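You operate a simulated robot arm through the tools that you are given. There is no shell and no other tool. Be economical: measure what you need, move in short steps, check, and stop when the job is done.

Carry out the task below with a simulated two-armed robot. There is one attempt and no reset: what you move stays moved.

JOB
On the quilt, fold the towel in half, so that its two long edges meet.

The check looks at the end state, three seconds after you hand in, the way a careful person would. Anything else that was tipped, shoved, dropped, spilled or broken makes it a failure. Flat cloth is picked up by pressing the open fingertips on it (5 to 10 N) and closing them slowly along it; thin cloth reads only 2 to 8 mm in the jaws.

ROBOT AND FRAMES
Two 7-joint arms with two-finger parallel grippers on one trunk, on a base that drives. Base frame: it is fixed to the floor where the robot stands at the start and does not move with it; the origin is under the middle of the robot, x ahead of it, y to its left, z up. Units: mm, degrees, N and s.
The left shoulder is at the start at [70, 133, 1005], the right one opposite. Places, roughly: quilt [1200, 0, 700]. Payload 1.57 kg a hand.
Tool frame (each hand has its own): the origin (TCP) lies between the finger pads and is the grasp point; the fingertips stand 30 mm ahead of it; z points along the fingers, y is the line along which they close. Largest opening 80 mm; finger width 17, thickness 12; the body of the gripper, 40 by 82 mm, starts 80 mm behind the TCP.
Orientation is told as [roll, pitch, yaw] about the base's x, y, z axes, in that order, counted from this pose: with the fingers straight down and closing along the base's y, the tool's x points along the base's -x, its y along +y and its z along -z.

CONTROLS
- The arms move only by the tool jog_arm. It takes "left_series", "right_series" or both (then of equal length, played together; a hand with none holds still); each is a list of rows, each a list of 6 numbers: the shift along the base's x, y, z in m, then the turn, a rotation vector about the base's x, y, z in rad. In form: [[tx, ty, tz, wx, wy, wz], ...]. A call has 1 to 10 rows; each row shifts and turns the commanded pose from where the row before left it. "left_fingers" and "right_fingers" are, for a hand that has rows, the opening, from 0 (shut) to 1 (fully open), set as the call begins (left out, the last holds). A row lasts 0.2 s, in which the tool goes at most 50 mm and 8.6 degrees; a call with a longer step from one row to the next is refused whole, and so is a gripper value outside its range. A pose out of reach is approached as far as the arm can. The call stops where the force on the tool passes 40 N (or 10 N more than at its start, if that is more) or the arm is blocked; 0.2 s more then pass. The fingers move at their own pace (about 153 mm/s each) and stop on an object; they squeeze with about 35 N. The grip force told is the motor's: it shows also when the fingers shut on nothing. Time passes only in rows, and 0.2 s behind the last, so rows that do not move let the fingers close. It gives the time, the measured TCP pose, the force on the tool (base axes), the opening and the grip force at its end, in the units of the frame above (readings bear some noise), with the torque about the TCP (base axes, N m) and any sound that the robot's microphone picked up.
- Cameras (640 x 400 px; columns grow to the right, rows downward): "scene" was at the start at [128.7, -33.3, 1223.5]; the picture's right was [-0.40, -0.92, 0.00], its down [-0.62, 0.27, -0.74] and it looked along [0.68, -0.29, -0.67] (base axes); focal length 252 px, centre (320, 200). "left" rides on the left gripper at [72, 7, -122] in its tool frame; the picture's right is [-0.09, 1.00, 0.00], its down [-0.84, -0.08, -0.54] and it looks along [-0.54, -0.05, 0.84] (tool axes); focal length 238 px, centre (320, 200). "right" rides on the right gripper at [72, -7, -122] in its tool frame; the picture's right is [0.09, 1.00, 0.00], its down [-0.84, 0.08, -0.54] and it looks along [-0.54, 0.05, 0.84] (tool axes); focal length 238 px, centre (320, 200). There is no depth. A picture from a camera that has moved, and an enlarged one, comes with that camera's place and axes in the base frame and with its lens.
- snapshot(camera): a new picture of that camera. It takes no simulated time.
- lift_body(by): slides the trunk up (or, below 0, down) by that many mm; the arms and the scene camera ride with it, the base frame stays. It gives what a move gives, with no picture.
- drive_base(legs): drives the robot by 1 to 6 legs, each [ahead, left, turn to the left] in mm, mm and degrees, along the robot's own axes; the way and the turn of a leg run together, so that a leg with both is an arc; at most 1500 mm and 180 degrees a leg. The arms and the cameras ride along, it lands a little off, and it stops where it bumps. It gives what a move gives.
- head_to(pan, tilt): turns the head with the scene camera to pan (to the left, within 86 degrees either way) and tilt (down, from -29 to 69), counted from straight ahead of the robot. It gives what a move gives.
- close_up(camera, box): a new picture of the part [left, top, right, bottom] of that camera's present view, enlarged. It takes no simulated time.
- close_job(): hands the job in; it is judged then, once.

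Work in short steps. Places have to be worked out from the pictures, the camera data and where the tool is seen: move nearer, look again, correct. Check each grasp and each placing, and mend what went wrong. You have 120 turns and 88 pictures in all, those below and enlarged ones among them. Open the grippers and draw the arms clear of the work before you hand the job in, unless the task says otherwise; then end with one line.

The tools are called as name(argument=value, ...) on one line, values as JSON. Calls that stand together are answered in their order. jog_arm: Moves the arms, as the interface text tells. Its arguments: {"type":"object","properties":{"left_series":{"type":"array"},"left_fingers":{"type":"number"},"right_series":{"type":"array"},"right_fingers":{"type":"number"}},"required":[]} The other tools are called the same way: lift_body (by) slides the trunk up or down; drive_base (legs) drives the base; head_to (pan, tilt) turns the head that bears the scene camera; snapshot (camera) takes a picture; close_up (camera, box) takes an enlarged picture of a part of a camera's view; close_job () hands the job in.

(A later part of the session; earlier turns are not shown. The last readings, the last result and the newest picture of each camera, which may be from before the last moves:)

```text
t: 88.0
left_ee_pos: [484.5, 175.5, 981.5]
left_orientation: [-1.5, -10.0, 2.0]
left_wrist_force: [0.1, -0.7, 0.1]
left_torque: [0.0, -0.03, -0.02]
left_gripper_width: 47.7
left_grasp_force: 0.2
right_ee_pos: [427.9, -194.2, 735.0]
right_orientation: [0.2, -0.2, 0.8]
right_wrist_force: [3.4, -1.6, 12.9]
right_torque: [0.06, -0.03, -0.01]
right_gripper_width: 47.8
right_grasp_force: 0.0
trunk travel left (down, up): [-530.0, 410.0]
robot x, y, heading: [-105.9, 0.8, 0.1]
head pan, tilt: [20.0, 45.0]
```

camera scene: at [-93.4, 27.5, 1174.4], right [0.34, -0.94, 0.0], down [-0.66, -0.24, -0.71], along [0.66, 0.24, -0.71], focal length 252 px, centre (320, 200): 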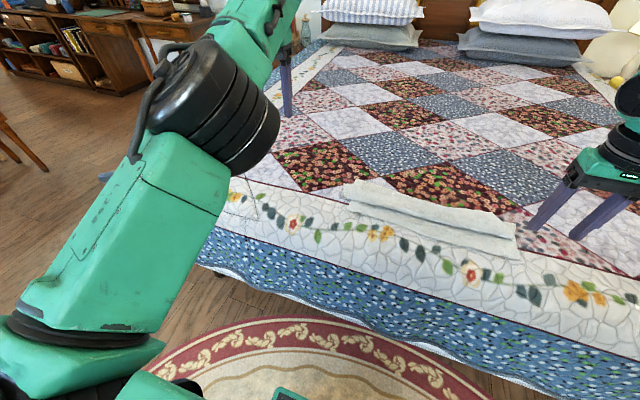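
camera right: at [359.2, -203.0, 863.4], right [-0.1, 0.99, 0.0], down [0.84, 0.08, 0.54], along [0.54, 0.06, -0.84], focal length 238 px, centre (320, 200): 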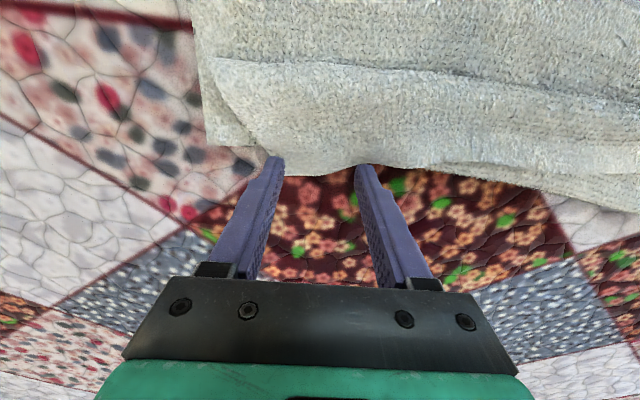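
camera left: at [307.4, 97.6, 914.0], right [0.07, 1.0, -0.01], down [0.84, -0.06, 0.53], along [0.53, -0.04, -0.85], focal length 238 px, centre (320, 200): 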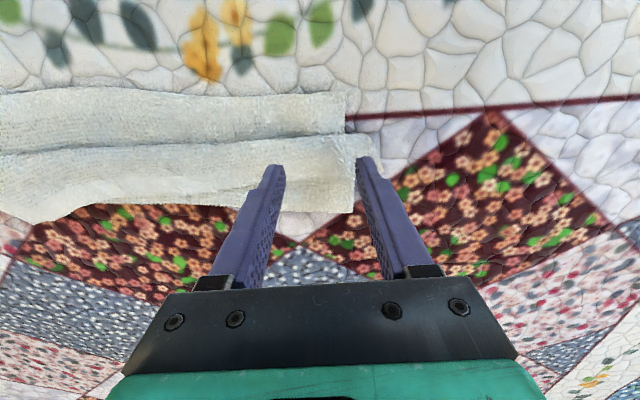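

Pressing at 13 N; I close in steps.

jog_arm(right_series=[[0, 0, 0, 0, 0, 0], [0, 0, 0, 0, 0, 0]], right_fingers=0.5)

jog_arm(right_series=[[0, 0, 0, 0, 0, 0], [0, 0, 0, 0, 0, 0]], right_fingers=0.4)

jog_arm(right_series=[[0, 0, 0, 0, 0, 0], [0, 0, 0, 0, 0, 0]], right_fingers=0.3)

jog_arm(right_series=[[0, 0, 0, 0, 0, 0], [0, 0, 0, 0, 0, 0]], right_fingers=0.2)

jog_arm(right_series=[[0, 0, 0, 0, 0, 0], [0, 0, 0, 0, 0, 0]], right_fingers=0.1)

jog_arm(right_series=[[0, 0, 0, 0, 0, 0], [0, 0, 0, 0, 0, 0], [0, 0, 0, 0, 0, 0]], right_fingers=0)

close_up(camera="right", box=[180, 60, 460, 235])

```text
t: 88.6
left_ee_pos: [484.2, 174.8, 980.7]
left_orientation: [-1.5, -10.3, 1.9]
left_wrist_force: [0.1, -0.3, 0.4]
left_torque: [-0.01, -0.01, 0.01]
left_gripper_width: 47.7
left_grasp_force: 0.0
right_ee_pos: [427.6, -195.9, 735.1]
right_orientation: [0.1, 0.0, 0.7]
right_wrist_force: [3.3, -0.6, 13.9]
right_torque: [0.05, 0.06, 0.03]
right_gripper_width: 34.5
right_grasp_force: 0.0
trunk travel left (down, up): [-530.0, 410.0]
robot x, y, heading: [-110.5, -0.4, -0.0]
head pan, tilt: [20.0, 45.0]
```

```text
t: 89.2
left_ee_pos: [483.7, 174.5, 980.3]
left_orientation: [-1.4, -10.3, 1.9]
left_wrist_force: [-0.9, 0.3, -0.3]
left_torque: [0.03, -0.02, 0.03]
left_gripper_width: 48.1
left_grasp_force: 0.0
right_ee_pos: [427.3, -194.8, 734.2]
right_orientation: [0.1, -0.1, 0.6]
right_wrist_force: [2.5, 0.9, 14.6]
right_torque: [0.07, 0.0, -0.03]
right_gripper_width: 30.3
right_grasp_force: 0.1
trunk travel left (down, up): [-530.0, 410.0]
robot x, y, heading: [-111.9, -0.8, 0.3]
head pan, tilt: [20.0, 45.0]
```

```text
t: 89.8
left_ee_pos: [484.3, 174.0, 980.4]
left_orientation: [-1.4, -10.2, 1.9]
left_wrist_force: [0.1, 0.7, 0.1]
left_torque: [0.04, 0.0, 0.01]
left_gripper_width: 48.1
left_grasp_force: 0.1
right_ee_pos: [426.4, -195.0, 734.9]
right_orientation: [0.2, 0.0, 0.7]
right_wrist_force: [1.6, -0.4, 12.4]
right_torque: [-0.02, 0.08, 0.02]
right_gripper_width: 18.6
right_grasp_force: 0.0
trunk travel left (down, up): [-530.0, 410.0]
robot x, y, heading: [-110.4, -3.9, 0.3]
head pan, tilt: [20.0, 45.0]
```

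```text
t: 90.4
left_ee_pos: [484.2, 175.8, 980.5]
left_orientation: [-1.4, -10.3, 1.9]
left_wrist_force: [-0.2, 0.8, 1.2]
left_torque: [-0.01, -0.01, 0.0]
left_gripper_width: 48.0
left_grasp_force: 0.1
right_ee_pos: [425.5, -194.7, 734.1]
right_orientation: [0.1, 0.0, 0.7]
right_wrist_force: [1.0, 0.0, 11.7]
right_torque: [0.0, 0.11, 0.05]
right_gripper_width: 14.0
right_grasp_force: 0.0
trunk travel left (down, up): [-530.0, 410.0]
robot x, y, heading: [-114.4, 5.9, 0.2]
head pan, tilt: [20.0, 45.0]
```

```text
t: 91.0
left_ee_pos: [483.6, 175.4, 981.1]
left_orientation: [-1.4, -10.1, 1.9]
left_wrist_force: [0.7, -0.2, -0.3]
left_torque: [0.06, 0.0, -0.01]
left_gripper_width: 48.0
left_grasp_force: 0.0
right_ee_pos: [427.4, -194.7, 734.6]
right_orientation: [0.1, -0.1, 0.7]
right_wrist_force: [0.4, 0.5, 10.5]
right_torque: [-0.02, 0.07, -0.01]
right_gripper_width: 8.8
right_grasp_force: 0.1
trunk travel left (down, up): [-530.0, 410.0]
robot x, y, heading: [-110.6, 2.6, 0.2]
head pan, tilt: [20.0, 45.0]
```

```text
t: 91.8
left_ee_pos: [483.5, 174.4, 980.5]
left_orientation: [-1.4, -10.1, 1.8]
left_wrist_force: [-0.1, 0.0, -0.6]
left_torque: [0.02, -0.01, -0.01]
left_gripper_width: 47.8
left_grasp_force: 0.1
right_ee_pos: [426.8, -195.6, 734.1]
right_orientation: [0.3, 0.0, 0.7]
right_wrist_force: [0.8, 0.0, 9.8]
right_torque: [0.02, 0.03, 0.0]
right_gripper_width: 5.3
right_grasp_force: 25.8
trunk travel left (down, up): [-530.0, 410.0]
robot x, y, heading: [-108.2, -1.6, 0.1]
head pan, tilt: [20.0, 45.0]
```

```text
2.29 times, centred on (320, 148) of right
camera zoom: at [354.8, -202.7, 856.8], right [-0.1, 0.99, 0.0], down [0.84, 0.09, 0.54], along [0.54, 0.06, -0.84], focal length 545 px, centre (320, 320)
```

zoom: 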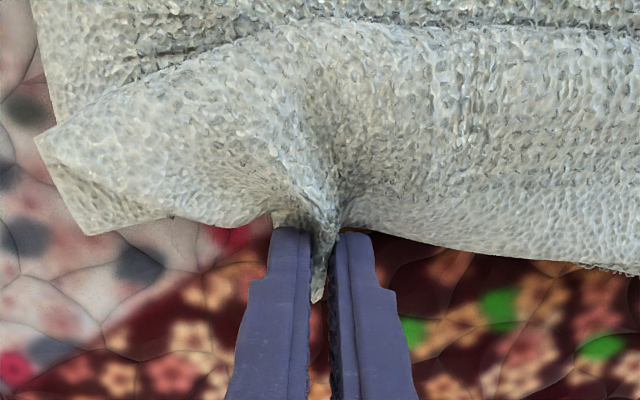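

Gripped 5.3 mm of the flap edge. I lift it and carry it over towards the near edge, pitching slightly, then look.

jog_arm(right_series=[[-0.004, 0, 0.018, 0, -0.06, 0], [-0.006, 0, 0.018, 0, -0.06, 0], [-0.008, 0, 0.018, 0, -0.06, 0], [-0.012, 0, 0.012, 0, -0.06, 0], [-0.018, 0, 0.004, 0, -0.06, 0], [-0.018, 0, 0, 0, -0.06, 0], [-0.018, 0, 0, 0, -0.06, 0]])

head_to(pan=-8, tilt=55)

close_up(camera="scene", box=[200, 90, 488, 270])

```text
t: 93.4
left_ee_pos: [485.5, 174.0, 980.1]
left_orientation: [-1.4, -10.1, 1.9]
left_wrist_force: [-0.1, -0.4, 0.6]
left_torque: [0.0, -0.01, 0.0]
left_gripper_width: 48.1
left_grasp_force: 0.1
right_ee_pos: [341.9, -193.0, 800.0]
right_orientation: [0.0, -24.0, 0.8]
right_wrist_force: [-0.9, -0.5, 0.7]
right_torque: [-0.04, 0.03, 0.03]
right_gripper_width: 4.5
right_grasp_force: 24.9
trunk travel left (down, up): [-530.0, 410.0]
robot x, y, heading: [-114.7, 0.3, -0.1]
head pan, tilt: [20.0, 45.0]
```

```text
t: 94.3
left_ee_pos: [485.7, 174.9, 979.4]
left_orientation: [-1.4, -10.1, 1.8]
left_wrist_force: [-0.4, 0.1, 1.1]
left_torque: [0.02, 0.01, 0.01]
left_gripper_width: 48.1
left_grasp_force: 0.0
right_ee_pos: [342.5, -193.4, 800.2]
right_orientation: [-0.1, -23.8, 0.7]
right_wrist_force: [0.3, 0.1, 0.1]
right_torque: [-0.02, -0.01, 0.0]
right_gripper_width: 4.6
right_grasp_force: 25.7
trunk travel left (down, up): [-530.0, 410.0]
robot x, y, heading: [-106.8, -1.6, 0.1]
head pan, tilt: [-8.0, 55.0]
```

```text
2.22 times, centred on (344, 180) of scene
camera zoom: at [14.3, -9.7, 1161.1], right [-0.13, -0.99, 0.0], down [-0.81, 0.11, -0.57], along [0.57, -0.08, -0.82], focal length 560 px, centre (267, 244)
```

zoom: 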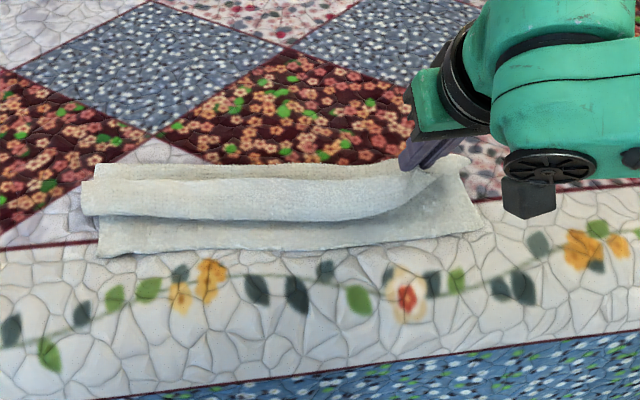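

The flap stands up at the right end. I carry it further past the near edge and down low, to roll the curl out.

jog_arm(right_series=[[-0.014, 0, -0.006, 0, -0.05, 0], [-0.014, 0, -0.009, 0, -0.05, 0], [-0.014, 0, -0.011, 0, -0.05, 0], [-0.012, 0, -0.013, 0, -0.03, 0], [-0.008, 0, -0.013, 0, 0, 0], [0, 0, 0, 0, 0, 0]])

close_up(camera="scene", box=[200, 90, 488, 270])

```text
t: 95.8
left_ee_pos: [484.8, 173.2, 980.3]
left_orientation: [-1.4, -10.1, 1.8]
left_wrist_force: [0.1, 0.4, -0.9]
left_torque: [0.02, 0.0, -0.01]
left_gripper_width: 47.9
left_grasp_force: 0.1
right_ee_pos: [328.4, -194.5, 795.0]
right_orientation: [-0.1, -26.7, 0.8]
right_wrist_force: [0.2, 0.8, -0.2]
right_torque: [-0.01, 0.02, 0.03]
right_gripper_width: 4.6
right_grasp_force: 25.4
right hand out of reach, approached as far as the arm can: row 2, 3, 4, 5
trunk travel left (down, up): [-530.0, 410.0]
robot x, y, heading: [-106.5, -2.2, 0.1]
head pan, tilt: [-8.0, 55.0]
```

```text
2.22 times, centred on (344, 180) of scene
camera zoom: at [14.3, -9.8, 1161.0], right [-0.14, -0.99, 0.0], down [-0.81, 0.11, -0.57], along [0.57, -0.08, -0.82], focal length 560 px, centre (267, 244)
```

zoom: 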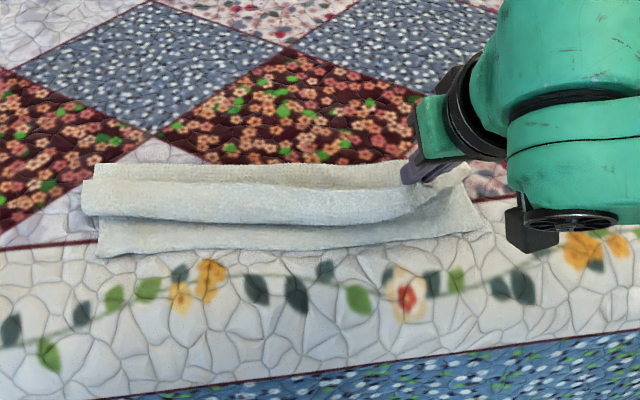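

The arm is at its near limit, so I lower first and let the base carry the hand back.

jog_arm(right_series=[[0.004, 0, -0.012, 0, 0, 0], [0.004, 0, -0.012, 0, 0, 0], [0, 0, -0.01, 0, 0, 0]])

drive_base(legs=[[-55, 0, 0]])

jog_arm(right_series=[[0, 0, -0.01, 0, 0, 0], [0, 0, -0.008, 0, 0, 0], [0, 0, 0, 0, 0, 0]])

close_up(camera="scene", box=[200, 80, 488, 260])

```text
t: 96.5
left_ee_pos: [485.1, 173.9, 979.1]
left_orientation: [-1.4, -10.2, 1.8]
left_wrist_force: [0.7, -0.5, -0.1]
left_torque: [0.01, 0.01, 0.0]
left_gripper_width: 48.2
left_grasp_force: 0.1
right_ee_pos: [340.1, -195.1, 759.1]
right_orientation: [-0.1, -28.6, 0.6]
right_wrist_force: [0.2, -0.6, -0.3]
right_torque: [0.03, 0.01, 0.02]
right_gripper_width: 4.7
right_grasp_force: 24.9
trunk travel left (down, up): [-530.0, 410.0]
robot x, y, heading: [-107.6, 0.9, 0.0]
head pan, tilt: [-8.0, 55.0]
```

```text
t: 97.5
left_ee_pos: [429.3, 174.6, 979.4]
left_orientation: [-1.3, -10.0, 2.0]
left_wrist_force: [0.6, -0.2, -0.1]
left_torque: [-0.01, -0.05, 0.03]
left_gripper_width: 48.0
left_grasp_force: 0.0
right_ee_pos: [283.3, -194.9, 759.6]
right_orientation: [0.0, -28.6, 0.8]
right_wrist_force: [-0.2, 0.2, -0.2]
right_torque: [-0.04, 0.01, 0.01]
right_gripper_width: 4.4
right_grasp_force: 25.0
trunk travel left (down, up): [-530.0, 410.0]
robot x, y, heading: [-165.4, -1.2, 0.3]
head pan, tilt: [-8.0, 55.0]
```

```text
t: 98.3
left_ee_pos: [430.2, 175.4, 977.0]
left_orientation: [-1.4, -9.9, 2.0]
left_wrist_force: [0.4, 0.3, 0.4]
left_torque: [0.01, -0.02, 0.02]
left_gripper_width: 47.7
left_grasp_force: 0.1
right_ee_pos: [283.2, -193.7, 739.4]
right_orientation: [-0.1, -28.6, 0.8]
right_wrist_force: [-0.4, -0.2, 1.6]
right_torque: [0.0, -0.02, -0.01]
right_gripper_width: 4.1
right_grasp_force: 24.7
trunk travel left (down, up): [-530.0, 410.0]
robot x, y, heading: [-163.0, -1.7, 0.4]
head pan, tilt: [-8.0, 55.0]
```

```text
2.22 times, centred on (344, 170) of scene
camera zoom: at [-40.7, -9.8, 1161.0], right [-0.13, -0.99, 0.0], down [-0.81, 0.11, -0.57], along [0.57, -0.08, -0.82], focal length 560 px, centre (267, 267)
```

zoom: 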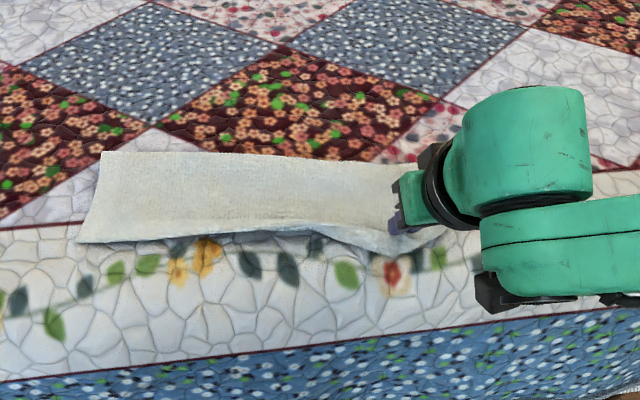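

Excellent. The whole flap turned over, and the upper layer now lies out to the near edge. I release the right end gently, lift away and inspect.

jog_arm(right_series=[[0, 0, -0.002, 0, 0, 0], [0, 0, 0, 0, 0, 0]], right_fingers=0.5)

jog_arm(right_series=[[-0.005, 0, 0.02, 0, 0, 0], [0, 0, 0.04, 0, 0.1, 0], [0.01, 0, 0.04, 0, 0.1, 0], [0.02, -0.01, 0.03, 0, 0.1, 0], [0.02, -0.01, 0.02, 0, 0.1, 0], [0.02, 0, 0.01, 0, 0.1, 0]])

snapshot(camera="right")

close_up(camera="scene", box=[200, 80, 488, 260])

```text
t: 98.9
left_ee_pos: [429.5, 175.5, 977.3]
left_orientation: [-1.3, -10.1, 2.0]
left_wrist_force: [-0.1, -0.3, -0.5]
left_torque: [0.0, 0.01, -0.02]
left_gripper_width: 47.9
left_grasp_force: 0.0
right_ee_pos: [283.4, -194.3, 737.9]
right_orientation: [-0.1, -28.6, 0.7]
right_wrist_force: [-0.5, -0.2, 1.1]
right_torque: [0.01, -0.02, -0.01]
right_gripper_width: 39.7
right_grasp_force: 0.0
trunk travel left (down, up): [-530.0, 410.0]
robot x, y, heading: [-165.4, 2.8, 0.2]
head pan, tilt: [-8.0, 55.0]
```

```text
t: 100.3
left_ee_pos: [432.0, 175.7, 975.4]
left_orientation: [-1.4, -10.0, 1.9]
left_wrist_force: [0.1, 0.1, 0.7]
left_torque: [0.01, 0.03, -0.01]
left_gripper_width: 48.0
left_grasp_force: 0.1
right_ee_pos: [348.3, -214.0, 897.7]
right_orientation: [0.3, 0.3, 0.8]
right_wrist_force: [0.8, 0.2, -0.2]
right_torque: [0.04, 0.02, 0.01]
right_gripper_width: 40.1
right_grasp_force: 0.1
trunk travel left (down, up): [-530.0, 410.0]
robot x, y, heading: [-165.6, 1.8, 0.5]
head pan, tilt: [-8.0, 55.0]
```

```text
12 pictures are left
camera right: at [276.0, -221.2, 1020.5], right [-0.11, 0.99, 0.01], down [0.84, 0.09, 0.54], along [0.53, 0.06, -0.84], focal length 238 px, centre (320, 200)
```

right: 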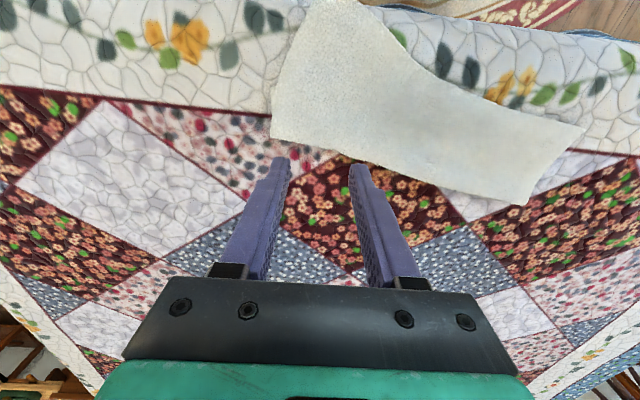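

```text
2.22 times, centred on (344, 170) of scene
camera zoom: at [-39.2, -9.1, 1160.8], right [-0.13, -0.99, 0.0], down [-0.81, 0.11, -0.57], along [0.57, -0.08, -0.82], focal length 560 px, centre (267, 267)
```

zoom: 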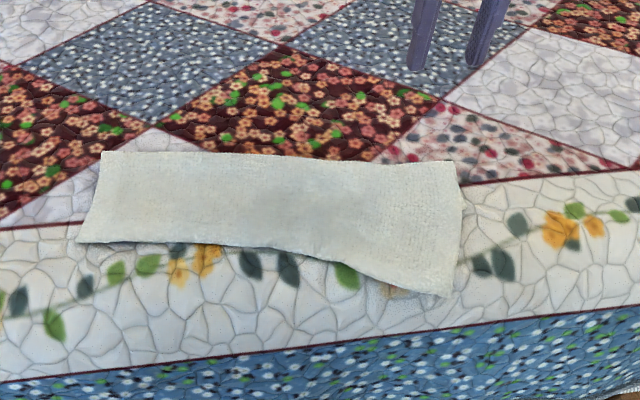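

The left half is well folded (upper edge x≈335, lower x≈340). The right end was pulled too far: the upper corner is at about (222,-224) but should be near (324,-274). I'll re-pick that corner from the near side, which is the natural orientation, and bring it back.

jog_arm(right_series=[[-0.0173, 0.003, -0.023, 0, 0, -0.083], [-0.0173, 0.003, -0.023, 0, 0, -0.083], [-0.0173, 0.003, -0.023, 0, 0, -0.083], [-0.0173, 0.003, -0.023, 0, 0, -0.083], [-0.0173, 0.003, -0.023, 0, 0, -0.083], [-0.0173, 0.003, -0.023, 0, 0, -0.083]], right_fingers=0.6)

snapshot(camera="right")

```text
t: 101.7
left_ee_pos: [430.7, 174.5, 978.4]
left_orientation: [-1.4, -10.1, 2.0]
left_wrist_force: [-0.1, -0.1, 0.0]
left_torque: [0.04, 0.0, -0.01]
left_gripper_width: 48.0
left_grasp_force: 0.0
right_ee_pos: [242.7, -196.4, 757.3]
right_orientation: [0.2, 0.0, -27.9]
right_wrist_force: [0.3, 0.7, -0.4]
right_torque: [-0.02, 0.01, 0.01]
right_gripper_width: 48.1
right_grasp_force: 0.1
trunk travel left (down, up): [-530.0, 410.0]
robot x, y, heading: [-165.5, 0.6, 0.4]
head pan, tilt: [-8.0, 55.0]
```

```text
10 pictures are left
camera right: at [176.2, -168.6, 879.5], right [0.38, 0.92, 0.01], down [0.78, -0.33, 0.54], along [0.5, -0.2, -0.84], focal length 238 px, centre (320, 200)
```

right: 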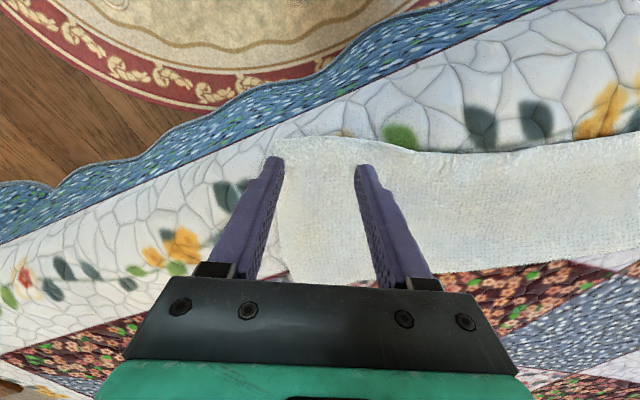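

The corner is at (217,-220) and the edge passes about 14 mm from my TCP. I shift to about 6 mm inside it and go down to contact.

jog_arm(right_series=[[-0.005, 0.008, -0.012, 0, 0, 0], [0, 0, -0.008, 0, 0, 0], [0, 0, -0.004, 0, 0, 0], [0, 0, 0, 0, 0, 0]])

```text
t: 102.7
left_ee_pos: [430.3, 175.4, 977.8]
left_orientation: [-1.4, -10.1, 2.0]
left_wrist_force: [-0.2, 0.1, 0.9]
left_torque: [0.0, 0.0, 0.01]
left_gripper_width: 47.8
left_grasp_force: 0.1
right_ee_pos: [240.6, -188.5, 735.1]
right_orientation: [0.2, 0.1, -27.9]
right_wrist_force: [0.9, 0.4, 1.3]
right_torque: [0.0, -0.01, 0.0]
right_gripper_width: 48.2
right_grasp_force: 0.0
trunk travel left (down, up): [-530.0, 410.0]
robot x, y, heading: [-165.0, -1.8, 0.4]
head pan, tilt: [-8.0, 55.0]
```

jog_arm(right_series=[[-0.003, 0, -0.002, 0, 0, 0], [0, 0, -0.0005, 0, 0, 0], [0, 0, 0, 0, 0, 0]])

```text
t: 103.5
left_ee_pos: [430.8, 174.4, 977.9]
left_orientation: [-1.4, -10.1, 2.1]
left_wrist_force: [0.8, -0.8, -0.5]
left_torque: [-0.02, -0.02, 0.0]
left_gripper_width: 48.1
left_grasp_force: 0.1
right_ee_pos: [237.0, -188.2, 734.3]
right_orientation: [0.3, 0.1, -27.8]
right_wrist_force: [1.2, -0.2, 3.4]
right_torque: [0.04, -0.07, -0.03]
right_gripper_width: 48.6
right_grasp_force: 0.2
trunk travel left (down, up): [-530.0, 410.0]
robot x, y, heading: [-163.3, 0.6, 0.3]
head pan, tilt: [-8.0, 55.0]
```

Just touching at 3 N. I press about 2 mm more, then close in steps.

jog_arm(right_series=[[0, 0, -0.002, 0, 0, 0], [0, 0, 0, 0, 0, 0], [0, 0, 0, 0, 0, 0]], right_fingers=0.53)

jog_arm(right_series=[[0, 0, 0, 0, 0, 0], [0, 0, 0, 0, 0, 0]], right_fingers=0.43)

jog_arm(right_series=[[0, 0, 0, 0, 0, 0], [0, 0, 0, 0, 0, 0]], right_fingers=0.33)

jog_arm(right_series=[[0, 0, 0, 0, 0, 0], [0, 0, 0, 0, 0, 0]], right_fingers=0.22)

jog_arm(right_series=[[0, 0, 0, 0, 0, 0], [0, 0, 0, 0, 0, 0]], right_fingers=0.11)

jog_arm(right_series=[[0, 0, 0, 0, 0, 0], [0, 0, 0, 0, 0, 0], [0, 0, 0, 0, 0, 0]], right_fingers=0)

```text
t: 104.3
left_ee_pos: [428.1, 175.1, 976.1]
left_orientation: [-1.3, -10.1, 2.0]
left_wrist_force: [-0.1, 0.4, -0.1]
left_torque: [-0.03, -0.02, -0.02]
left_gripper_width: 47.9
left_grasp_force: 0.0
right_ee_pos: [235.4, -189.5, 733.2]
right_orientation: [0.4, 0.0, -27.9]
right_wrist_force: [-2.6, -1.2, 8.7]
right_torque: [0.17, -0.05, 0.05]
right_gripper_width: 40.3
right_grasp_force: 0.1
trunk travel left (down, up): [-530.0, 410.0]
robot x, y, heading: [-168.5, 0.2, 0.1]
head pan, tilt: [-8.0, 55.0]
```

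```text
t: 104.9
left_ee_pos: [428.6, 175.3, 978.9]
left_orientation: [-1.3, -10.0, 2.0]
left_wrist_force: [-0.1, 0.0, -0.1]
left_torque: [0.02, 0.0, -0.02]
left_gripper_width: 47.9
left_grasp_force: 0.1
right_ee_pos: [237.3, -188.7, 733.1]
right_orientation: [0.3, -0.1, -27.9]
right_wrist_force: [-2.4, -0.3, 8.7]
right_torque: [0.13, -0.06, 0.02]
right_gripper_width: 33.4
right_grasp_force: 0.1
trunk travel left (down, up): [-530.0, 410.0]
robot x, y, heading: [-166.6, -2.4, 0.3]
head pan, tilt: [-8.0, 55.0]
```

```text
t: 105.5
left_ee_pos: [429.2, 175.7, 976.9]
left_orientation: [-1.3, -10.2, 2.0]
left_wrist_force: [-0.4, 0.9, -0.3]
left_torque: [0.04, 0.02, 0.01]
left_gripper_width: 48.0
left_grasp_force: 0.0
right_ee_pos: [236.9, -188.0, 732.1]
right_orientation: [0.3, 0.0, -27.8]
right_wrist_force: [-0.7, 0.7, 8.2]
right_torque: [0.12, -0.11, 0.02]
right_gripper_width: 26.1
right_grasp_force: 0.1
trunk travel left (down, up): [-530.0, 410.0]
robot x, y, heading: [-166.1, -3.6, 0.4]
head pan, tilt: [-8.0, 55.0]
```

```text
t: 106.1
left_ee_pos: [429.2, 174.9, 976.8]
left_orientation: [-1.4, -10.2, 2.0]
left_wrist_force: [0.1, -0.4, -0.4]
left_torque: [0.05, -0.03, -0.03]
left_gripper_width: 47.7
left_grasp_force: 0.0
right_ee_pos: [236.3, -189.2, 732.2]
right_orientation: [0.3, 0.0, -27.8]
right_wrist_force: [-0.3, -2.5, 9.8]
right_torque: [0.05, -0.12, -0.02]
right_gripper_width: 16.8
right_grasp_force: 0.1
trunk travel left (down, up): [-530.0, 410.0]
robot x, y, heading: [-165.1, -0.2, 0.0]
head pan, tilt: [-8.0, 55.0]
```

```text
t: 106.7
left_ee_pos: [430.6, 175.2, 978.8]
left_orientation: [-1.4, -10.1, 2.0]
left_wrist_force: [-0.1, -0.3, 0.3]
left_torque: [0.0, 0.0, -0.02]
left_gripper_width: 48.2
left_grasp_force: 0.0
right_ee_pos: [236.0, -189.1, 732.8]
right_orientation: [0.2, 0.0, -27.9]
right_wrist_force: [-3.1, -1.8, 9.1]
right_torque: [0.0, 0.02, -0.03]
right_gripper_width: 7.9
right_grasp_force: 0.1
trunk travel left (down, up): [-530.0, 410.0]
robot x, y, heading: [-164.0, -0.8, 0.2]
head pan, tilt: [-8.0, 55.0]
```

```text
t: 107.5
left_ee_pos: [429.9, 175.6, 977.9]
left_orientation: [-1.4, -10.1, 1.9]
left_wrist_force: [-0.6, 0.5, 0.5]
left_torque: [-0.04, 0.0, -0.01]
left_gripper_width: 48.1
left_grasp_force: 0.0
right_ee_pos: [236.2, -189.8, 733.1]
right_orientation: [0.3, 0.1, -27.8]
right_wrist_force: [-3.9, 1.0, 6.6]
right_torque: [0.07, 0.09, -0.02]
right_gripper_width: 4.3
right_grasp_force: 24.7
trunk travel left (down, up): [-530.0, 410.0]
robot x, y, heading: [-163.7, -1.0, 0.1]
head pan, tilt: [-8.0, 55.0]
```

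Gripped 4.3 mm. I lift and carry the corner up and forward over the fold line to reset the crease, turning the yaw back. Then I come down towards (331,-239).

jog_arm(right_series=[[0.006, -0.003, 0.016, 0, 0, 0.049], [0.01, -0.003, 0.014, 0, 0, 0.049], [0.014, -0.003, 0.012, 0, 0, 0.049], [0.018, -0.004, 0.01, 0, 0, 0.049], [0.02, -0.004, 0.009, 0, 0, 0.049], [0.02, -0.004, 0.008, 0, 0, 0.049], [0.02, -0.004, 0.007, 0, 0, 0.049], [0.02, -0.004, 0.006, 0, 0, 0.049], [0.02, -0.003, 0.005, 0, 0, 0.049], [0.018, -0.003, 0.005, 0, 0, 0.049]])

close_up(camera="scene", box=[200, 80, 488, 260])

```text
t: 109.7
left_ee_pos: [430.8, 174.2, 976.7]
left_orientation: [-1.3, -10.0, 2.0]
left_wrist_force: [-1.3, 1.1, 0.2]
left_torque: [0.03, 0.03, 0.02]
left_gripper_width: 47.9
left_grasp_force: 0.0
right_ee_pos: [401.2, -226.3, 825.8]
right_orientation: [0.2, 0.1, 0.3]
right_wrist_force: [0.4, 1.3, -0.8]
right_torque: [0.02, 0.02, -0.06]
right_gripper_width: 3.9
right_grasp_force: 25.0
right hand out of reach, approached as far as the arm can: row 10
trunk travel left (down, up): [-530.0, 410.0]
robot x, y, heading: [-163.5, 0.9, 0.2]
head pan, tilt: [-8.0, 55.0]
```

```text
2.22 times, centred on (344, 170) of scene
camera zoom: at [-40.3, -10.0, 1161.0], right [-0.13, -0.99, 0.0], down [-0.81, 0.11, -0.57], along [0.57, -0.08, -0.82], focal length 560 px, centre (267, 267)
```

zoom: 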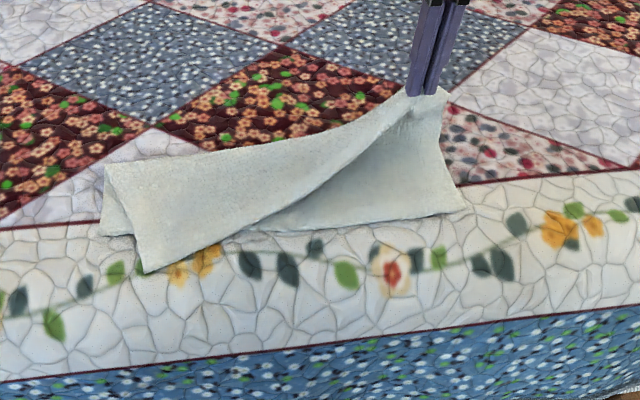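

The lower layer hasn't moved (its corner is at about (325,-275)). Now I bring the upper edge down onto the near edge.

jog_arm(right_series=[[-0.004, -0.002, -0.004, 0, 0, 0], [-0.008, -0.002, -0.008, 0, 0, 0], [-0.01, -0.002, -0.01, 0, 0, 0], [-0.01, -0.002, -0.012, 0, 0, 0], [-0.01, -0.002, -0.013, 0, 0, 0], [-0.01, -0.002, -0.013, 0, 0, 0], [-0.01, -0.001, -0.013, 0, 0, 0], [-0.008, 0, -0.013, 0, 0, 0]])

close_up(camera="scene", box=[200, 80, 488, 260])

```text
t: 111.5
left_ee_pos: [428.5, 174.8, 977.3]
left_orientation: [-1.4, -10.1, 1.9]
left_wrist_force: [0.1, 0.3, -0.3]
left_torque: [-0.01, -0.01, 0.02]
left_gripper_width: 47.9
left_grasp_force: 0.0
right_ee_pos: [328.5, -238.3, 739.2]
right_orientation: [0.2, -0.3, 0.3]
right_wrist_force: [5.8, -0.3, 10.6]
right_torque: [-0.07, -0.25, -0.05]
right_gripper_width: 4.1
right_grasp_force: 25.1
trunk travel left (down, up): [-530.0, 410.0]
robot x, y, heading: [-162.4, 0.3, 0.2]
head pan, tilt: [-8.0, 55.0]
```

```text
2.22 times, centred on (344, 170) of scene
camera zoom: at [-41.6, -9.1, 1161.4], right [-0.13, -0.99, 0.0], down [-0.81, 0.11, -0.57], along [0.57, -0.08, -0.82], focal length 560 px, centre (267, 267)
```

zoom: 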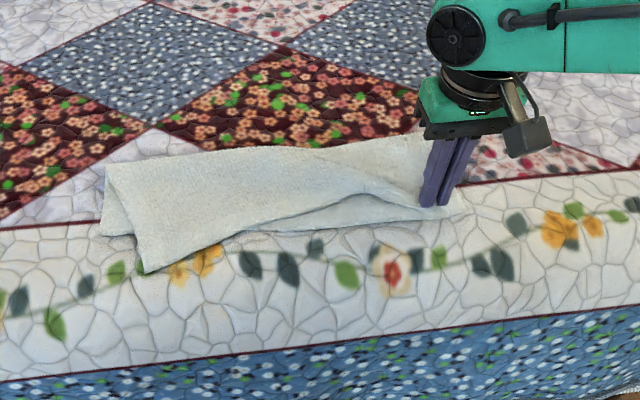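

The right corner is in place at x≈325. I release it there with light contact, which spreads the ridge, and lift straight off.

jog_arm(right_series=[[0, 0, 0.001, 0, 0, 0], [0, 0, 0, 0, 0, 0]], right_fingers=0.6)

jog_arm(right_series=[[0, 0, 0.02, 0, 0, 0], [0, 0, 0.04, 0, 0, 0], [0, 0, 0.04, 0, 0, 0], [0, 0, 0.03, 0, 0, 0]])

drive_base(legs=[[0, 250, 0]])

snapshot(camera="right")

```text
t: 112.1
left_ee_pos: [429.7, 175.0, 976.6]
left_orientation: [-1.4, -10.1, 2.0]
left_wrist_force: [-0.6, 0.4, 0.5]
left_torque: [0.02, 0.03, -0.01]
left_gripper_width: 48.2
left_grasp_force: 0.1
right_ee_pos: [327.5, -238.3, 738.0]
right_orientation: [0.3, 0.1, 0.2]
right_wrist_force: [-0.8, -0.3, 1.4]
right_torque: [0.05, 0.03, 0.0]
right_gripper_width: 47.1
right_grasp_force: 0.2
trunk travel left (down, up): [-530.0, 410.0]
robot x, y, heading: [-167.6, 4.2, 0.2]
head pan, tilt: [-8.0, 55.0]
```

```text
t: 113.1
left_ee_pos: [431.1, 175.2, 978.1]
left_orientation: [-1.3, -10.0, 2.1]
left_wrist_force: [0.6, -0.1, -0.5]
left_torque: [0.03, 0.0, 0.02]
left_gripper_width: 48.0
left_grasp_force: 0.1
right_ee_pos: [326.4, -239.4, 869.0]
right_orientation: [0.4, 0.1, 0.4]
right_wrist_force: [-0.4, -1.6, 0.1]
right_torque: [-0.03, -0.01, 0.0]
right_gripper_width: 48.0
right_grasp_force: 0.0
trunk travel left (down, up): [-530.0, 410.0]
robot x, y, heading: [-168.6, -0.9, 0.3]
head pan, tilt: [-8.0, 55.0]
```

```text
t: 114.9
left_ee_pos: [430.2, 426.5, 977.4]
left_orientation: [-1.5, -10.0, 1.8]
left_wrist_force: [0.0, 0.2, -0.8]
left_torque: [-0.02, 0.01, -0.01]
left_gripper_width: 47.8
left_grasp_force: 0.1
right_ee_pos: [325.2, 12.2, 868.4]
right_orientation: [0.3, 0.1, 0.0]
right_wrist_force: [1.1, 0.6, -0.3]
right_torque: [-0.01, 0.0, 0.02]
right_gripper_width: 48.0
right_grasp_force: 0.1
trunk travel left (down, up): [-530.0, 410.0]
robot x, y, heading: [-165.9, 251.9, 0.2]
head pan, tilt: [-8.0, 55.0]
```

```text
7 pictures are left
camera right: at [253.2, 4.8, 990.6], right [-0.09, 1.0, 0.0], down [0.84, 0.08, 0.54], along [0.54, 0.06, -0.84], focal length 238 px, centre (320, 200)
```

right: 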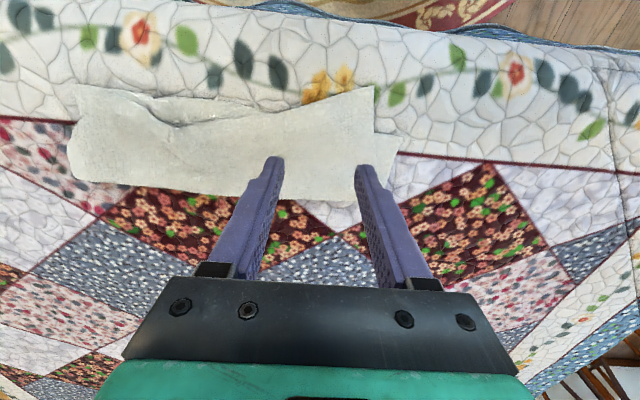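

The left upper corner is at about (285,69), and the edge runs about 17° off y. I move the right hand over a point 38 mm from the corner, matching the yaw.

jog_arm(right_series=[[-0.006, 0.0055, -0.031, 0, 0, 0.0725], [-0.006, 0.0055, -0.031, 0, 0, 0.0725], [-0.006, 0.0055, -0.031, 0, 0, 0.0725], [-0.0055, 0.0055, -0.022, 0, 0, 0.0725], [0, 0, 0, 0, 0, 0]])

close_up(camera="right", box=[180, 60, 460, 235])

```text
t: 116.1
left_ee_pos: [431.2, 426.4, 976.4]
left_orientation: [-1.5, -10.0, 1.8]
left_wrist_force: [0.2, 0.3, -0.9]
left_torque: [-0.01, 0.01, 0.05]
left_gripper_width: 48.1
left_grasp_force: 0.1
right_ee_pos: [301.4, 31.7, 748.3]
right_orientation: [0.3, 0.0, 16.8]
right_wrist_force: [-0.2, -0.6, -0.4]
right_torque: [-0.01, 0.03, 0.0]
right_gripper_width: 48.2
right_grasp_force: 0.0
trunk travel left (down, up): [-530.0, 410.0]
robot x, y, heading: [-166.1, 252.7, 0.2]
head pan, tilt: [-8.0, 55.0]
```

```text
2.29 times, centred on (320, 148) of right
camera zoom: at [234.9, 4.5, 872.5], right [-0.38, 0.93, 0.01], down [0.78, 0.31, 0.54], along [0.5, 0.21, -0.84], focal length 545 px, centre (320, 320)
```

zoom: 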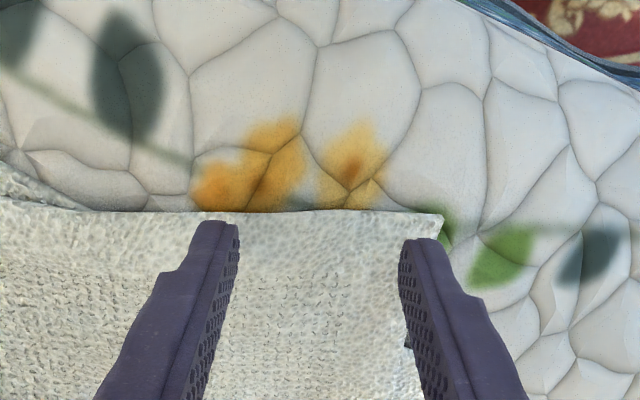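

Well placed. I go down to contact.

jog_arm(right_series=[[0, 0, -0.008, 0, 0, 0], [0, 0, -0.005, 0, 0, 0], [0, 0, -0.0015, 0, 0, 0], [0, 0, 0, 0, 0, 0]])

```text
t: 117.1
left_ee_pos: [430.4, 426.4, 976.0]
left_orientation: [-1.4, -10.0, 1.8]
left_wrist_force: [-0.4, -0.1, 0.8]
left_torque: [-0.06, -0.04, 0.04]
left_gripper_width: 48.2
left_grasp_force: 0.0
right_ee_pos: [302.2, 32.5, 736.7]
right_orientation: [0.3, 0.0, 16.8]
right_wrist_force: [1.0, 0.3, 0.5]
right_torque: [0.04, -0.01, 0.02]
right_gripper_width: 48.3
right_grasp_force: 0.0
trunk travel left (down, up): [-530.0, 410.0]
robot x, y, heading: [-164.1, 251.3, 0.1]
head pan, tilt: [-8.0, 55.0]
```

jog_arm(right_series=[[0, 0, -0.002, 0, 0, 0], [0, 0, -0.002, 0, 0, 0], [0, 0, 0, 0, 0, 0], [0, 0, 0, 0, 0, 0]])

```text
t: 118.1
left_ee_pos: [430.1, 425.7, 976.5]
left_orientation: [-1.5, -10.0, 1.7]
left_wrist_force: [-0.6, 0.3, 0.8]
left_torque: [0.02, 0.01, 0.0]
left_gripper_width: 48.0
left_grasp_force: 0.1
right_ee_pos: [301.6, 32.8, 733.7]
right_orientation: [0.3, 0.1, 16.7]
right_wrist_force: [-1.6, -1.2, 7.0]
right_torque: [-0.08, 0.0, -0.04]
right_gripper_width: 47.9
right_grasp_force: 0.1
trunk travel left (down, up): [-530.0, 410.0]
robot x, y, heading: [-165.6, 250.5, 0.1]
head pan, tilt: [-8.0, 55.0]
```

7 N contact. I press slightly more and close in steps.

jog_arm(right_series=[[0, 0, -0.0006, 0, 0, 0], [0, 0, 0, 0, 0, 0]], right_fingers=0.53)

jog_arm(right_series=[[0, 0, 0, 0, 0, 0], [0, 0, 0, 0, 0, 0]], right_fingers=0.43)

jog_arm(right_series=[[0, 0, 0, 0, 0, 0], [0, 0, 0, 0, 0, 0]], right_fingers=0.33)

jog_arm(right_series=[[0, 0, 0, 0, 0, 0], [0, 0, 0, 0, 0, 0]], right_fingers=0.22)

jog_arm(right_series=[[0, 0, 0, 0, 0, 0], [0, 0, 0, 0, 0, 0]], right_fingers=0.11)

jog_arm(right_series=[[0, 0, 0, 0, 0, 0], [0, 0, 0, 0, 0, 0], [0, 0, 0, 0, 0, 0]], right_fingers=0)

```text
t: 118.7
left_ee_pos: [430.1, 426.1, 975.4]
left_orientation: [-1.4, -10.1, 1.8]
left_wrist_force: [-0.4, -0.5, -0.1]
left_torque: [0.03, 0.0, -0.04]
left_gripper_width: 47.9
left_grasp_force: 0.0
right_ee_pos: [301.1, 33.1, 731.6]
right_orientation: [0.2, -0.2, 16.7]
right_wrist_force: [1.1, -3.3, 11.1]
right_torque: [-0.09, -0.11, -0.01]
right_gripper_width: 40.2
right_grasp_force: 0.1
trunk travel left (down, up): [-530.0, 410.0]
robot x, y, heading: [-163.8, 254.2, 0.4]
head pan, tilt: [-8.0, 55.0]
```

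```text
t: 119.3
left_ee_pos: [428.3, 425.6, 975.9]
left_orientation: [-1.3, -10.1, 1.9]
left_wrist_force: [0.2, -0.1, -0.3]
left_torque: [-0.01, -0.03, 0.01]
left_gripper_width: 48.1
left_grasp_force: 0.0
right_ee_pos: [301.3, 34.5, 732.3]
right_orientation: [0.3, -0.1, 16.8]
right_wrist_force: [2.3, -2.1, 13.0]
right_torque: [-0.09, -0.17, -0.02]
right_gripper_width: 33.8
right_grasp_force: 0.1
trunk travel left (down, up): [-530.0, 410.0]
robot x, y, heading: [-163.9, 258.5, 0.1]
head pan, tilt: [-8.0, 55.0]
```

```text
t: 119.9
left_ee_pos: [429.0, 426.6, 976.8]
left_orientation: [-1.4, -10.2, 1.9]
left_wrist_force: [-0.6, 0.7, -0.7]
left_torque: [0.0, 0.0, -0.01]
left_gripper_width: 47.9
left_grasp_force: 0.0
right_ee_pos: [300.0, 34.4, 733.0]
right_orientation: [0.2, 0.0, 16.7]
right_wrist_force: [-0.1, 1.4, 13.8]
right_torque: [0.06, -0.05, -0.01]
right_gripper_width: 20.5
right_grasp_force: 0.0
trunk travel left (down, up): [-530.0, 410.0]
robot x, y, heading: [-166.5, 249.0, 0.5]
head pan, tilt: [-8.0, 55.0]
```

```text
t: 120.5
left_ee_pos: [429.9, 426.2, 975.6]
left_orientation: [-1.4, -10.2, 1.9]
left_wrist_force: [-0.1, 0.3, 0.8]
left_torque: [-0.03, -0.01, 0.01]
left_gripper_width: 47.9
left_grasp_force: 0.0
right_ee_pos: [300.7, 33.4, 732.3]
right_orientation: [0.1, 0.1, 16.8]
right_wrist_force: [0.4, 0.9, 12.7]
right_torque: [0.01, -0.05, 0.0]
right_gripper_width: 15.3
right_grasp_force: 0.1
trunk travel left (down, up): [-530.0, 410.0]
robot x, y, heading: [-165.8, 252.2, 0.3]
head pan, tilt: [-8.0, 55.0]
```

```text
t: 121.1
left_ee_pos: [429.5, 427.5, 976.5]
left_orientation: [-1.5, -10.1, 1.8]
left_wrist_force: [-0.3, 0.2, -0.2]
left_torque: [0.01, -0.02, 0.03]
left_gripper_width: 48.1
left_grasp_force: 0.0
right_ee_pos: [299.5, 35.2, 732.4]
right_orientation: [0.2, 0.0, 16.9]
right_wrist_force: [-1.0, 1.4, 12.8]
right_torque: [0.04, -0.01, -0.01]
right_gripper_width: 8.2
right_grasp_force: 0.0
trunk travel left (down, up): [-530.0, 410.0]
robot x, y, heading: [-164.4, 249.2, 0.3]
head pan, tilt: [-8.0, 55.0]
```

```text
t: 121.9
left_ee_pos: [429.0, 427.1, 976.4]
left_orientation: [-1.3, -10.1, 1.9]
left_wrist_force: [0.5, -0.3, 0.4]
left_torque: [-0.02, -0.02, 0.03]
left_gripper_width: 48.3
left_grasp_force: 0.0
right_ee_pos: [299.3, 33.9, 732.9]
right_orientation: [0.2, 0.0, 16.8]
right_wrist_force: [-1.2, 1.8, 11.7]
right_torque: [0.05, -0.02, -0.03]
right_gripper_width: 4.7
right_grasp_force: 25.7
trunk travel left (down, up): [-530.0, 410.0]
robot x, y, heading: [-165.2, 253.8, 0.1]
head pan, tilt: [-8.0, 55.0]
```

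Gripped 4.7 mm. I lift, turn the yaw straight, go slightly past the target, then lay the corner at about (337,113).

jog_arm(right_series=[[0.004, 0.004, 0.015, 0, 0, -0.04], [0.008, 0.005, 0.015, 0, 0, -0.04], [0.01, 0.006, 0.013, 0, 0, -0.04], [0.012, 0.007, 0.012, 0, 0, -0.04], [0.014, 0.007, 0.008, 0, 0, -0.04], [0.014, 0.007, 0.004, 0, 0, -0.04], [0.012, 0.006, 0, 0, 0, -0.04], [0, 0, 0, 0, 0, -0.03]])

jog_arm(right_series=[[-0.003, 0, -0.008, 0, 0, 0], [-0.005, 0, -0.01, 0, 0, 0], [-0.006, 0, -0.01, 0, 0, 0], [-0.007, 0, -0.01, 0, 0, 0], [-0.006, 0, -0.01, 0, 0, 0], [-0.003, 0, -0.008, 0, 0, 0], [0, 0, -0.004, 0, 0, 0]])

snapshot(camera="right")

```text
t: 123.7
left_ee_pos: [430.1, 427.0, 975.4]
left_orientation: [-1.5, -10.1, 1.9]
left_wrist_force: [-0.6, 0.1, -0.1]
left_torque: [-0.05, 0.03, 0.01]
left_gripper_width: 47.9
left_grasp_force: 0.1
right_ee_pos: [374.1, 73.7, 798.0]
right_orientation: [0.3, 0.0, -1.1]
right_wrist_force: [0.3, -0.7, -0.6]
right_torque: [0.01, 0.03, 0.07]
right_gripper_width: 4.3
right_grasp_force: 25.2
trunk travel left (down, up): [-530.0, 410.0]
robot x, y, heading: [-166.4, 253.0, 0.5]
head pan, tilt: [-8.0, 55.0]
```

```text
t: 125.3
left_ee_pos: [430.1, 425.2, 974.8]
left_orientation: [-1.4, -10.0, 1.9]
left_wrist_force: [0.3, -0.1, 0.0]
left_torque: [-0.01, -0.01, 0.04]
left_gripper_width: 47.8
left_grasp_force: 0.1
right_ee_pos: [344.8, 74.8, 739.0]
right_orientation: [0.4, 0.1, -0.9]
right_wrist_force: [0.8, -0.9, 1.8]
right_torque: [-0.02, -0.04, 0.07]
right_gripper_width: 4.3
right_grasp_force: 24.6
trunk travel left (down, up): [-530.0, 410.0]
robot x, y, heading: [-165.1, 252.1, 0.3]
head pan, tilt: [-8.0, 55.0]
```

```text
5 pictures are left
camera right: at [272.5, 69.7, 861.3], right [-0.07, 1.0, 0.01], down [0.84, 0.06, 0.54], along [0.54, 0.04, -0.84], focal length 238 px, centre (320, 200)
```

right: 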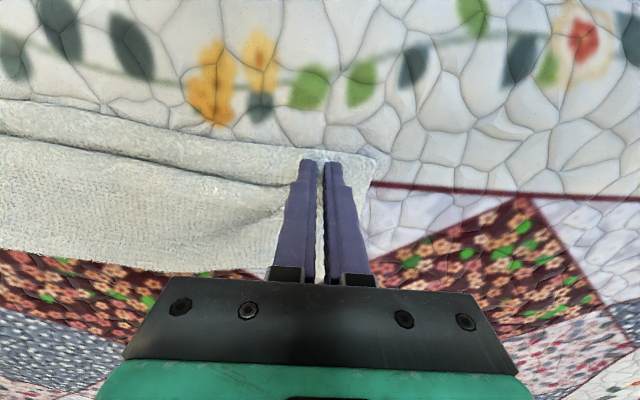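

The lower corner is at (334,115). The upper edge is about 8 mm short here, so I pull it back 9 mm and release.

jog_arm(right_series=[[-0.006, 0.002, 0, 0, 0, 0], [-0.005, 0.001, -0.001, 0, 0, 0], [0, 0, 0, 0, 0, 0]])

jog_arm(right_series=[[0, 0, 0, 0, 0, 0], [0, 0, 0, 0, 0, 0]], right_fingers=0.6)

jog_arm(right_series=[[0, 0, 0.02, 0, 0, 0], [0, -0.02, 0.04, 0, 0, 0], [0, -0.03, 0.04, 0, 0, 0], [0, -0.04, 0.03, 0, 0, 0], [0, -0.04, 0.02, 0, 0, 0]])

snapshot(camera="right")

```text
t: 126.1
left_ee_pos: [430.4, 425.5, 975.1]
left_orientation: [-1.4, -10.0, 1.8]
left_wrist_force: [-0.3, -0.2, -0.9]
left_torque: [0.01, -0.02, -0.03]
left_gripper_width: 48.1
left_grasp_force: 0.1
right_ee_pos: [333.7, 80.6, 737.0]
right_orientation: [0.3, 0.1, -1.0]
right_wrist_force: [2.1, -1.2, 2.7]
right_torque: [-0.03, -0.06, 0.07]
right_gripper_width: 4.0
right_grasp_force: 25.0
trunk travel left (down, up): [-530.0, 410.0]
robot x, y, heading: [-164.4, 253.3, 0.1]
head pan, tilt: [-8.0, 55.0]
```

```text
t: 126.7
left_ee_pos: [430.7, 426.5, 975.8]
left_orientation: [-1.4, -10.0, 1.9]
left_wrist_force: [-0.2, 0.3, -0.2]
left_torque: [-0.02, 0.0, -0.02]
left_gripper_width: 47.8
left_grasp_force: 0.1
right_ee_pos: [334.4, 80.2, 738.1]
right_orientation: [0.3, 0.1, -1.0]
right_wrist_force: [-1.3, 0.3, 2.3]
right_torque: [-0.01, 0.0, 0.03]
right_gripper_width: 46.5
right_grasp_force: 0.0
trunk travel left (down, up): [-530.0, 410.0]
robot x, y, heading: [-167.6, 252.5, 0.2]
head pan, tilt: [-8.0, 55.0]
```

```text
t: 127.9
left_ee_pos: [429.4, 426.6, 974.5]
left_orientation: [-1.3, -10.1, 1.8]
left_wrist_force: [-0.1, -0.3, 0.1]
left_torque: [0.02, 0.0, -0.03]
left_gripper_width: 47.9
left_grasp_force: 0.1
right_ee_pos: [330.6, -50.9, 888.2]
right_orientation: [0.4, 0.1, -0.9]
right_wrist_force: [-0.3, 0.2, 0.4]
right_torque: [-0.02, 0.02, 0.0]
right_gripper_width: 48.0
right_grasp_force: 0.0
trunk travel left (down, up): [-530.0, 410.0]
robot x, y, heading: [-164.8, 254.3, 0.3]
head pan, tilt: [-8.0, 55.0]
```

```text
4 pictures are left
camera right: at [257.8, -56.6, 1010.0], right [-0.08, 1.0, 0.01], down [0.84, 0.06, 0.54], along [0.54, 0.05, -0.84], focal length 238 px, centre (320, 200)
```

right: 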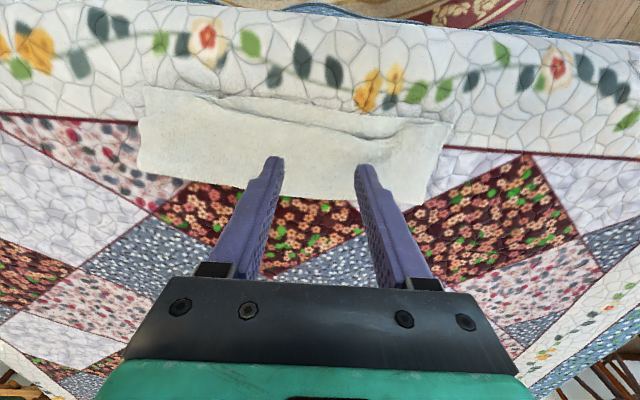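

Nearly right. I zoom in to measure the remaining gap along the middle.

close_up(camera="right", box=[130, 70, 466, 210])

```text
1.90 times, centred on (298, 140) of right
camera zoom: at [257.8, -56.6, 1010.0], right [-0.08, 1.0, 0.01], down [0.84, 0.06, 0.54], along [0.54, 0.05, -0.84], focal length 454 px, centre (362, 314)
```

zoom: 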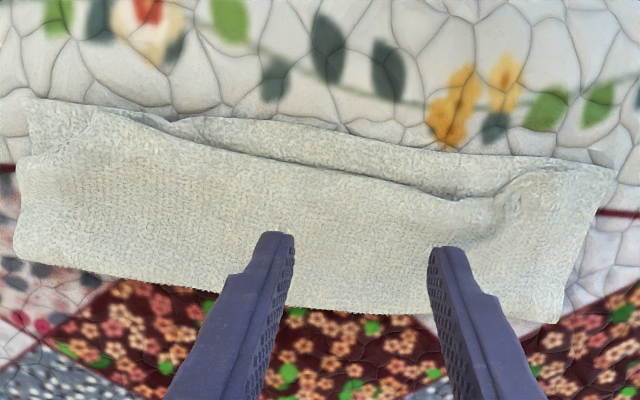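

The middle of the upper edge is about 15-30 mm short, most of it near y≈15 (upper x≈354, lower x≈325). I pick the upper edge there and ease it out.

jog_arm(right_series=[[0.0065, 0.0115, -0.035, 0, 0, -0.035], [0.0065, 0.0115, -0.035, 0, 0, -0.035], [0.0065, 0.0115, -0.035, 0, 0, -0.035], [0.0065, 0.0115, -0.035, 0, 0, -0.035], [0, 0, -0.004, 0, 0, 0], [0, 0, 0, 0, 0, 0]])

jog_arm(right_series=[[0, 0, -0.003, 0, 0, 0], [0, 0, -0.002, 0, 0, 0], [0, 0, 0, 0, 0, 0]])

```text
t: 129.3
left_ee_pos: [429.3, 425.3, 974.9]
left_orientation: [-1.4, -9.9, 1.7]
left_wrist_force: [0.4, 0.0, 0.1]
left_torque: [-0.01, 0.05, 0.02]
left_gripper_width: 47.9
left_grasp_force: 0.0
right_ee_pos: [359.1, -4.4, 743.9]
right_orientation: [0.3, 0.1, -9.1]
right_wrist_force: [0.7, -0.8, 0.1]
right_torque: [-0.04, 0.01, 0.01]
right_gripper_width: 48.2
right_grasp_force: 0.0
trunk travel left (down, up): [-530.0, 410.0]
robot x, y, heading: [-165.4, 255.9, 0.4]
head pan, tilt: [-8.0, 55.0]
```

```text
t: 130.1
left_ee_pos: [430.5, 426.0, 975.3]
left_orientation: [-1.5, -10.0, 1.7]
left_wrist_force: [0.8, 0.0, 0.7]
left_torque: [0.04, 0.02, 0.02]
left_gripper_width: 47.9
left_grasp_force: 0.0
right_ee_pos: [360.8, -5.2, 739.0]
right_orientation: [0.3, 0.2, -9.1]
right_wrist_force: [-1.4, -0.3, 2.0]
right_torque: [0.0, 0.02, 0.02]
right_gripper_width: 48.0
right_grasp_force: 0.0
trunk travel left (down, up): [-530.0, 410.0]
robot x, y, heading: [-166.5, 253.8, 0.2]
head pan, tilt: [-8.0, 55.0]
```

jog_arm(right_series=[[-0.003, 0, -0.0015, 0, 0, 0], [0, 0, -0.0015, 0, 0, 0], [0, 0, 0, 0, 0, 0]])

```text
t: 130.9
left_ee_pos: [431.2, 427.2, 974.8]
left_orientation: [-1.4, -10.0, 1.7]
left_wrist_force: [-1.0, 0.2, 0.7]
left_torque: [-0.05, -0.02, -0.02]
left_gripper_width: 48.0
left_grasp_force: 0.1
right_ee_pos: [357.6, -5.5, 737.5]
right_orientation: [0.3, 0.1, -9.0]
right_wrist_force: [1.9, -1.4, 5.1]
right_torque: [-0.04, -0.1, 0.04]
right_gripper_width: 48.2
right_grasp_force: 0.1
trunk travel left (down, up): [-530.0, 410.0]
robot x, y, heading: [-161.2, 251.5, -0.2]
head pan, tilt: [-8.0, 55.0]
```

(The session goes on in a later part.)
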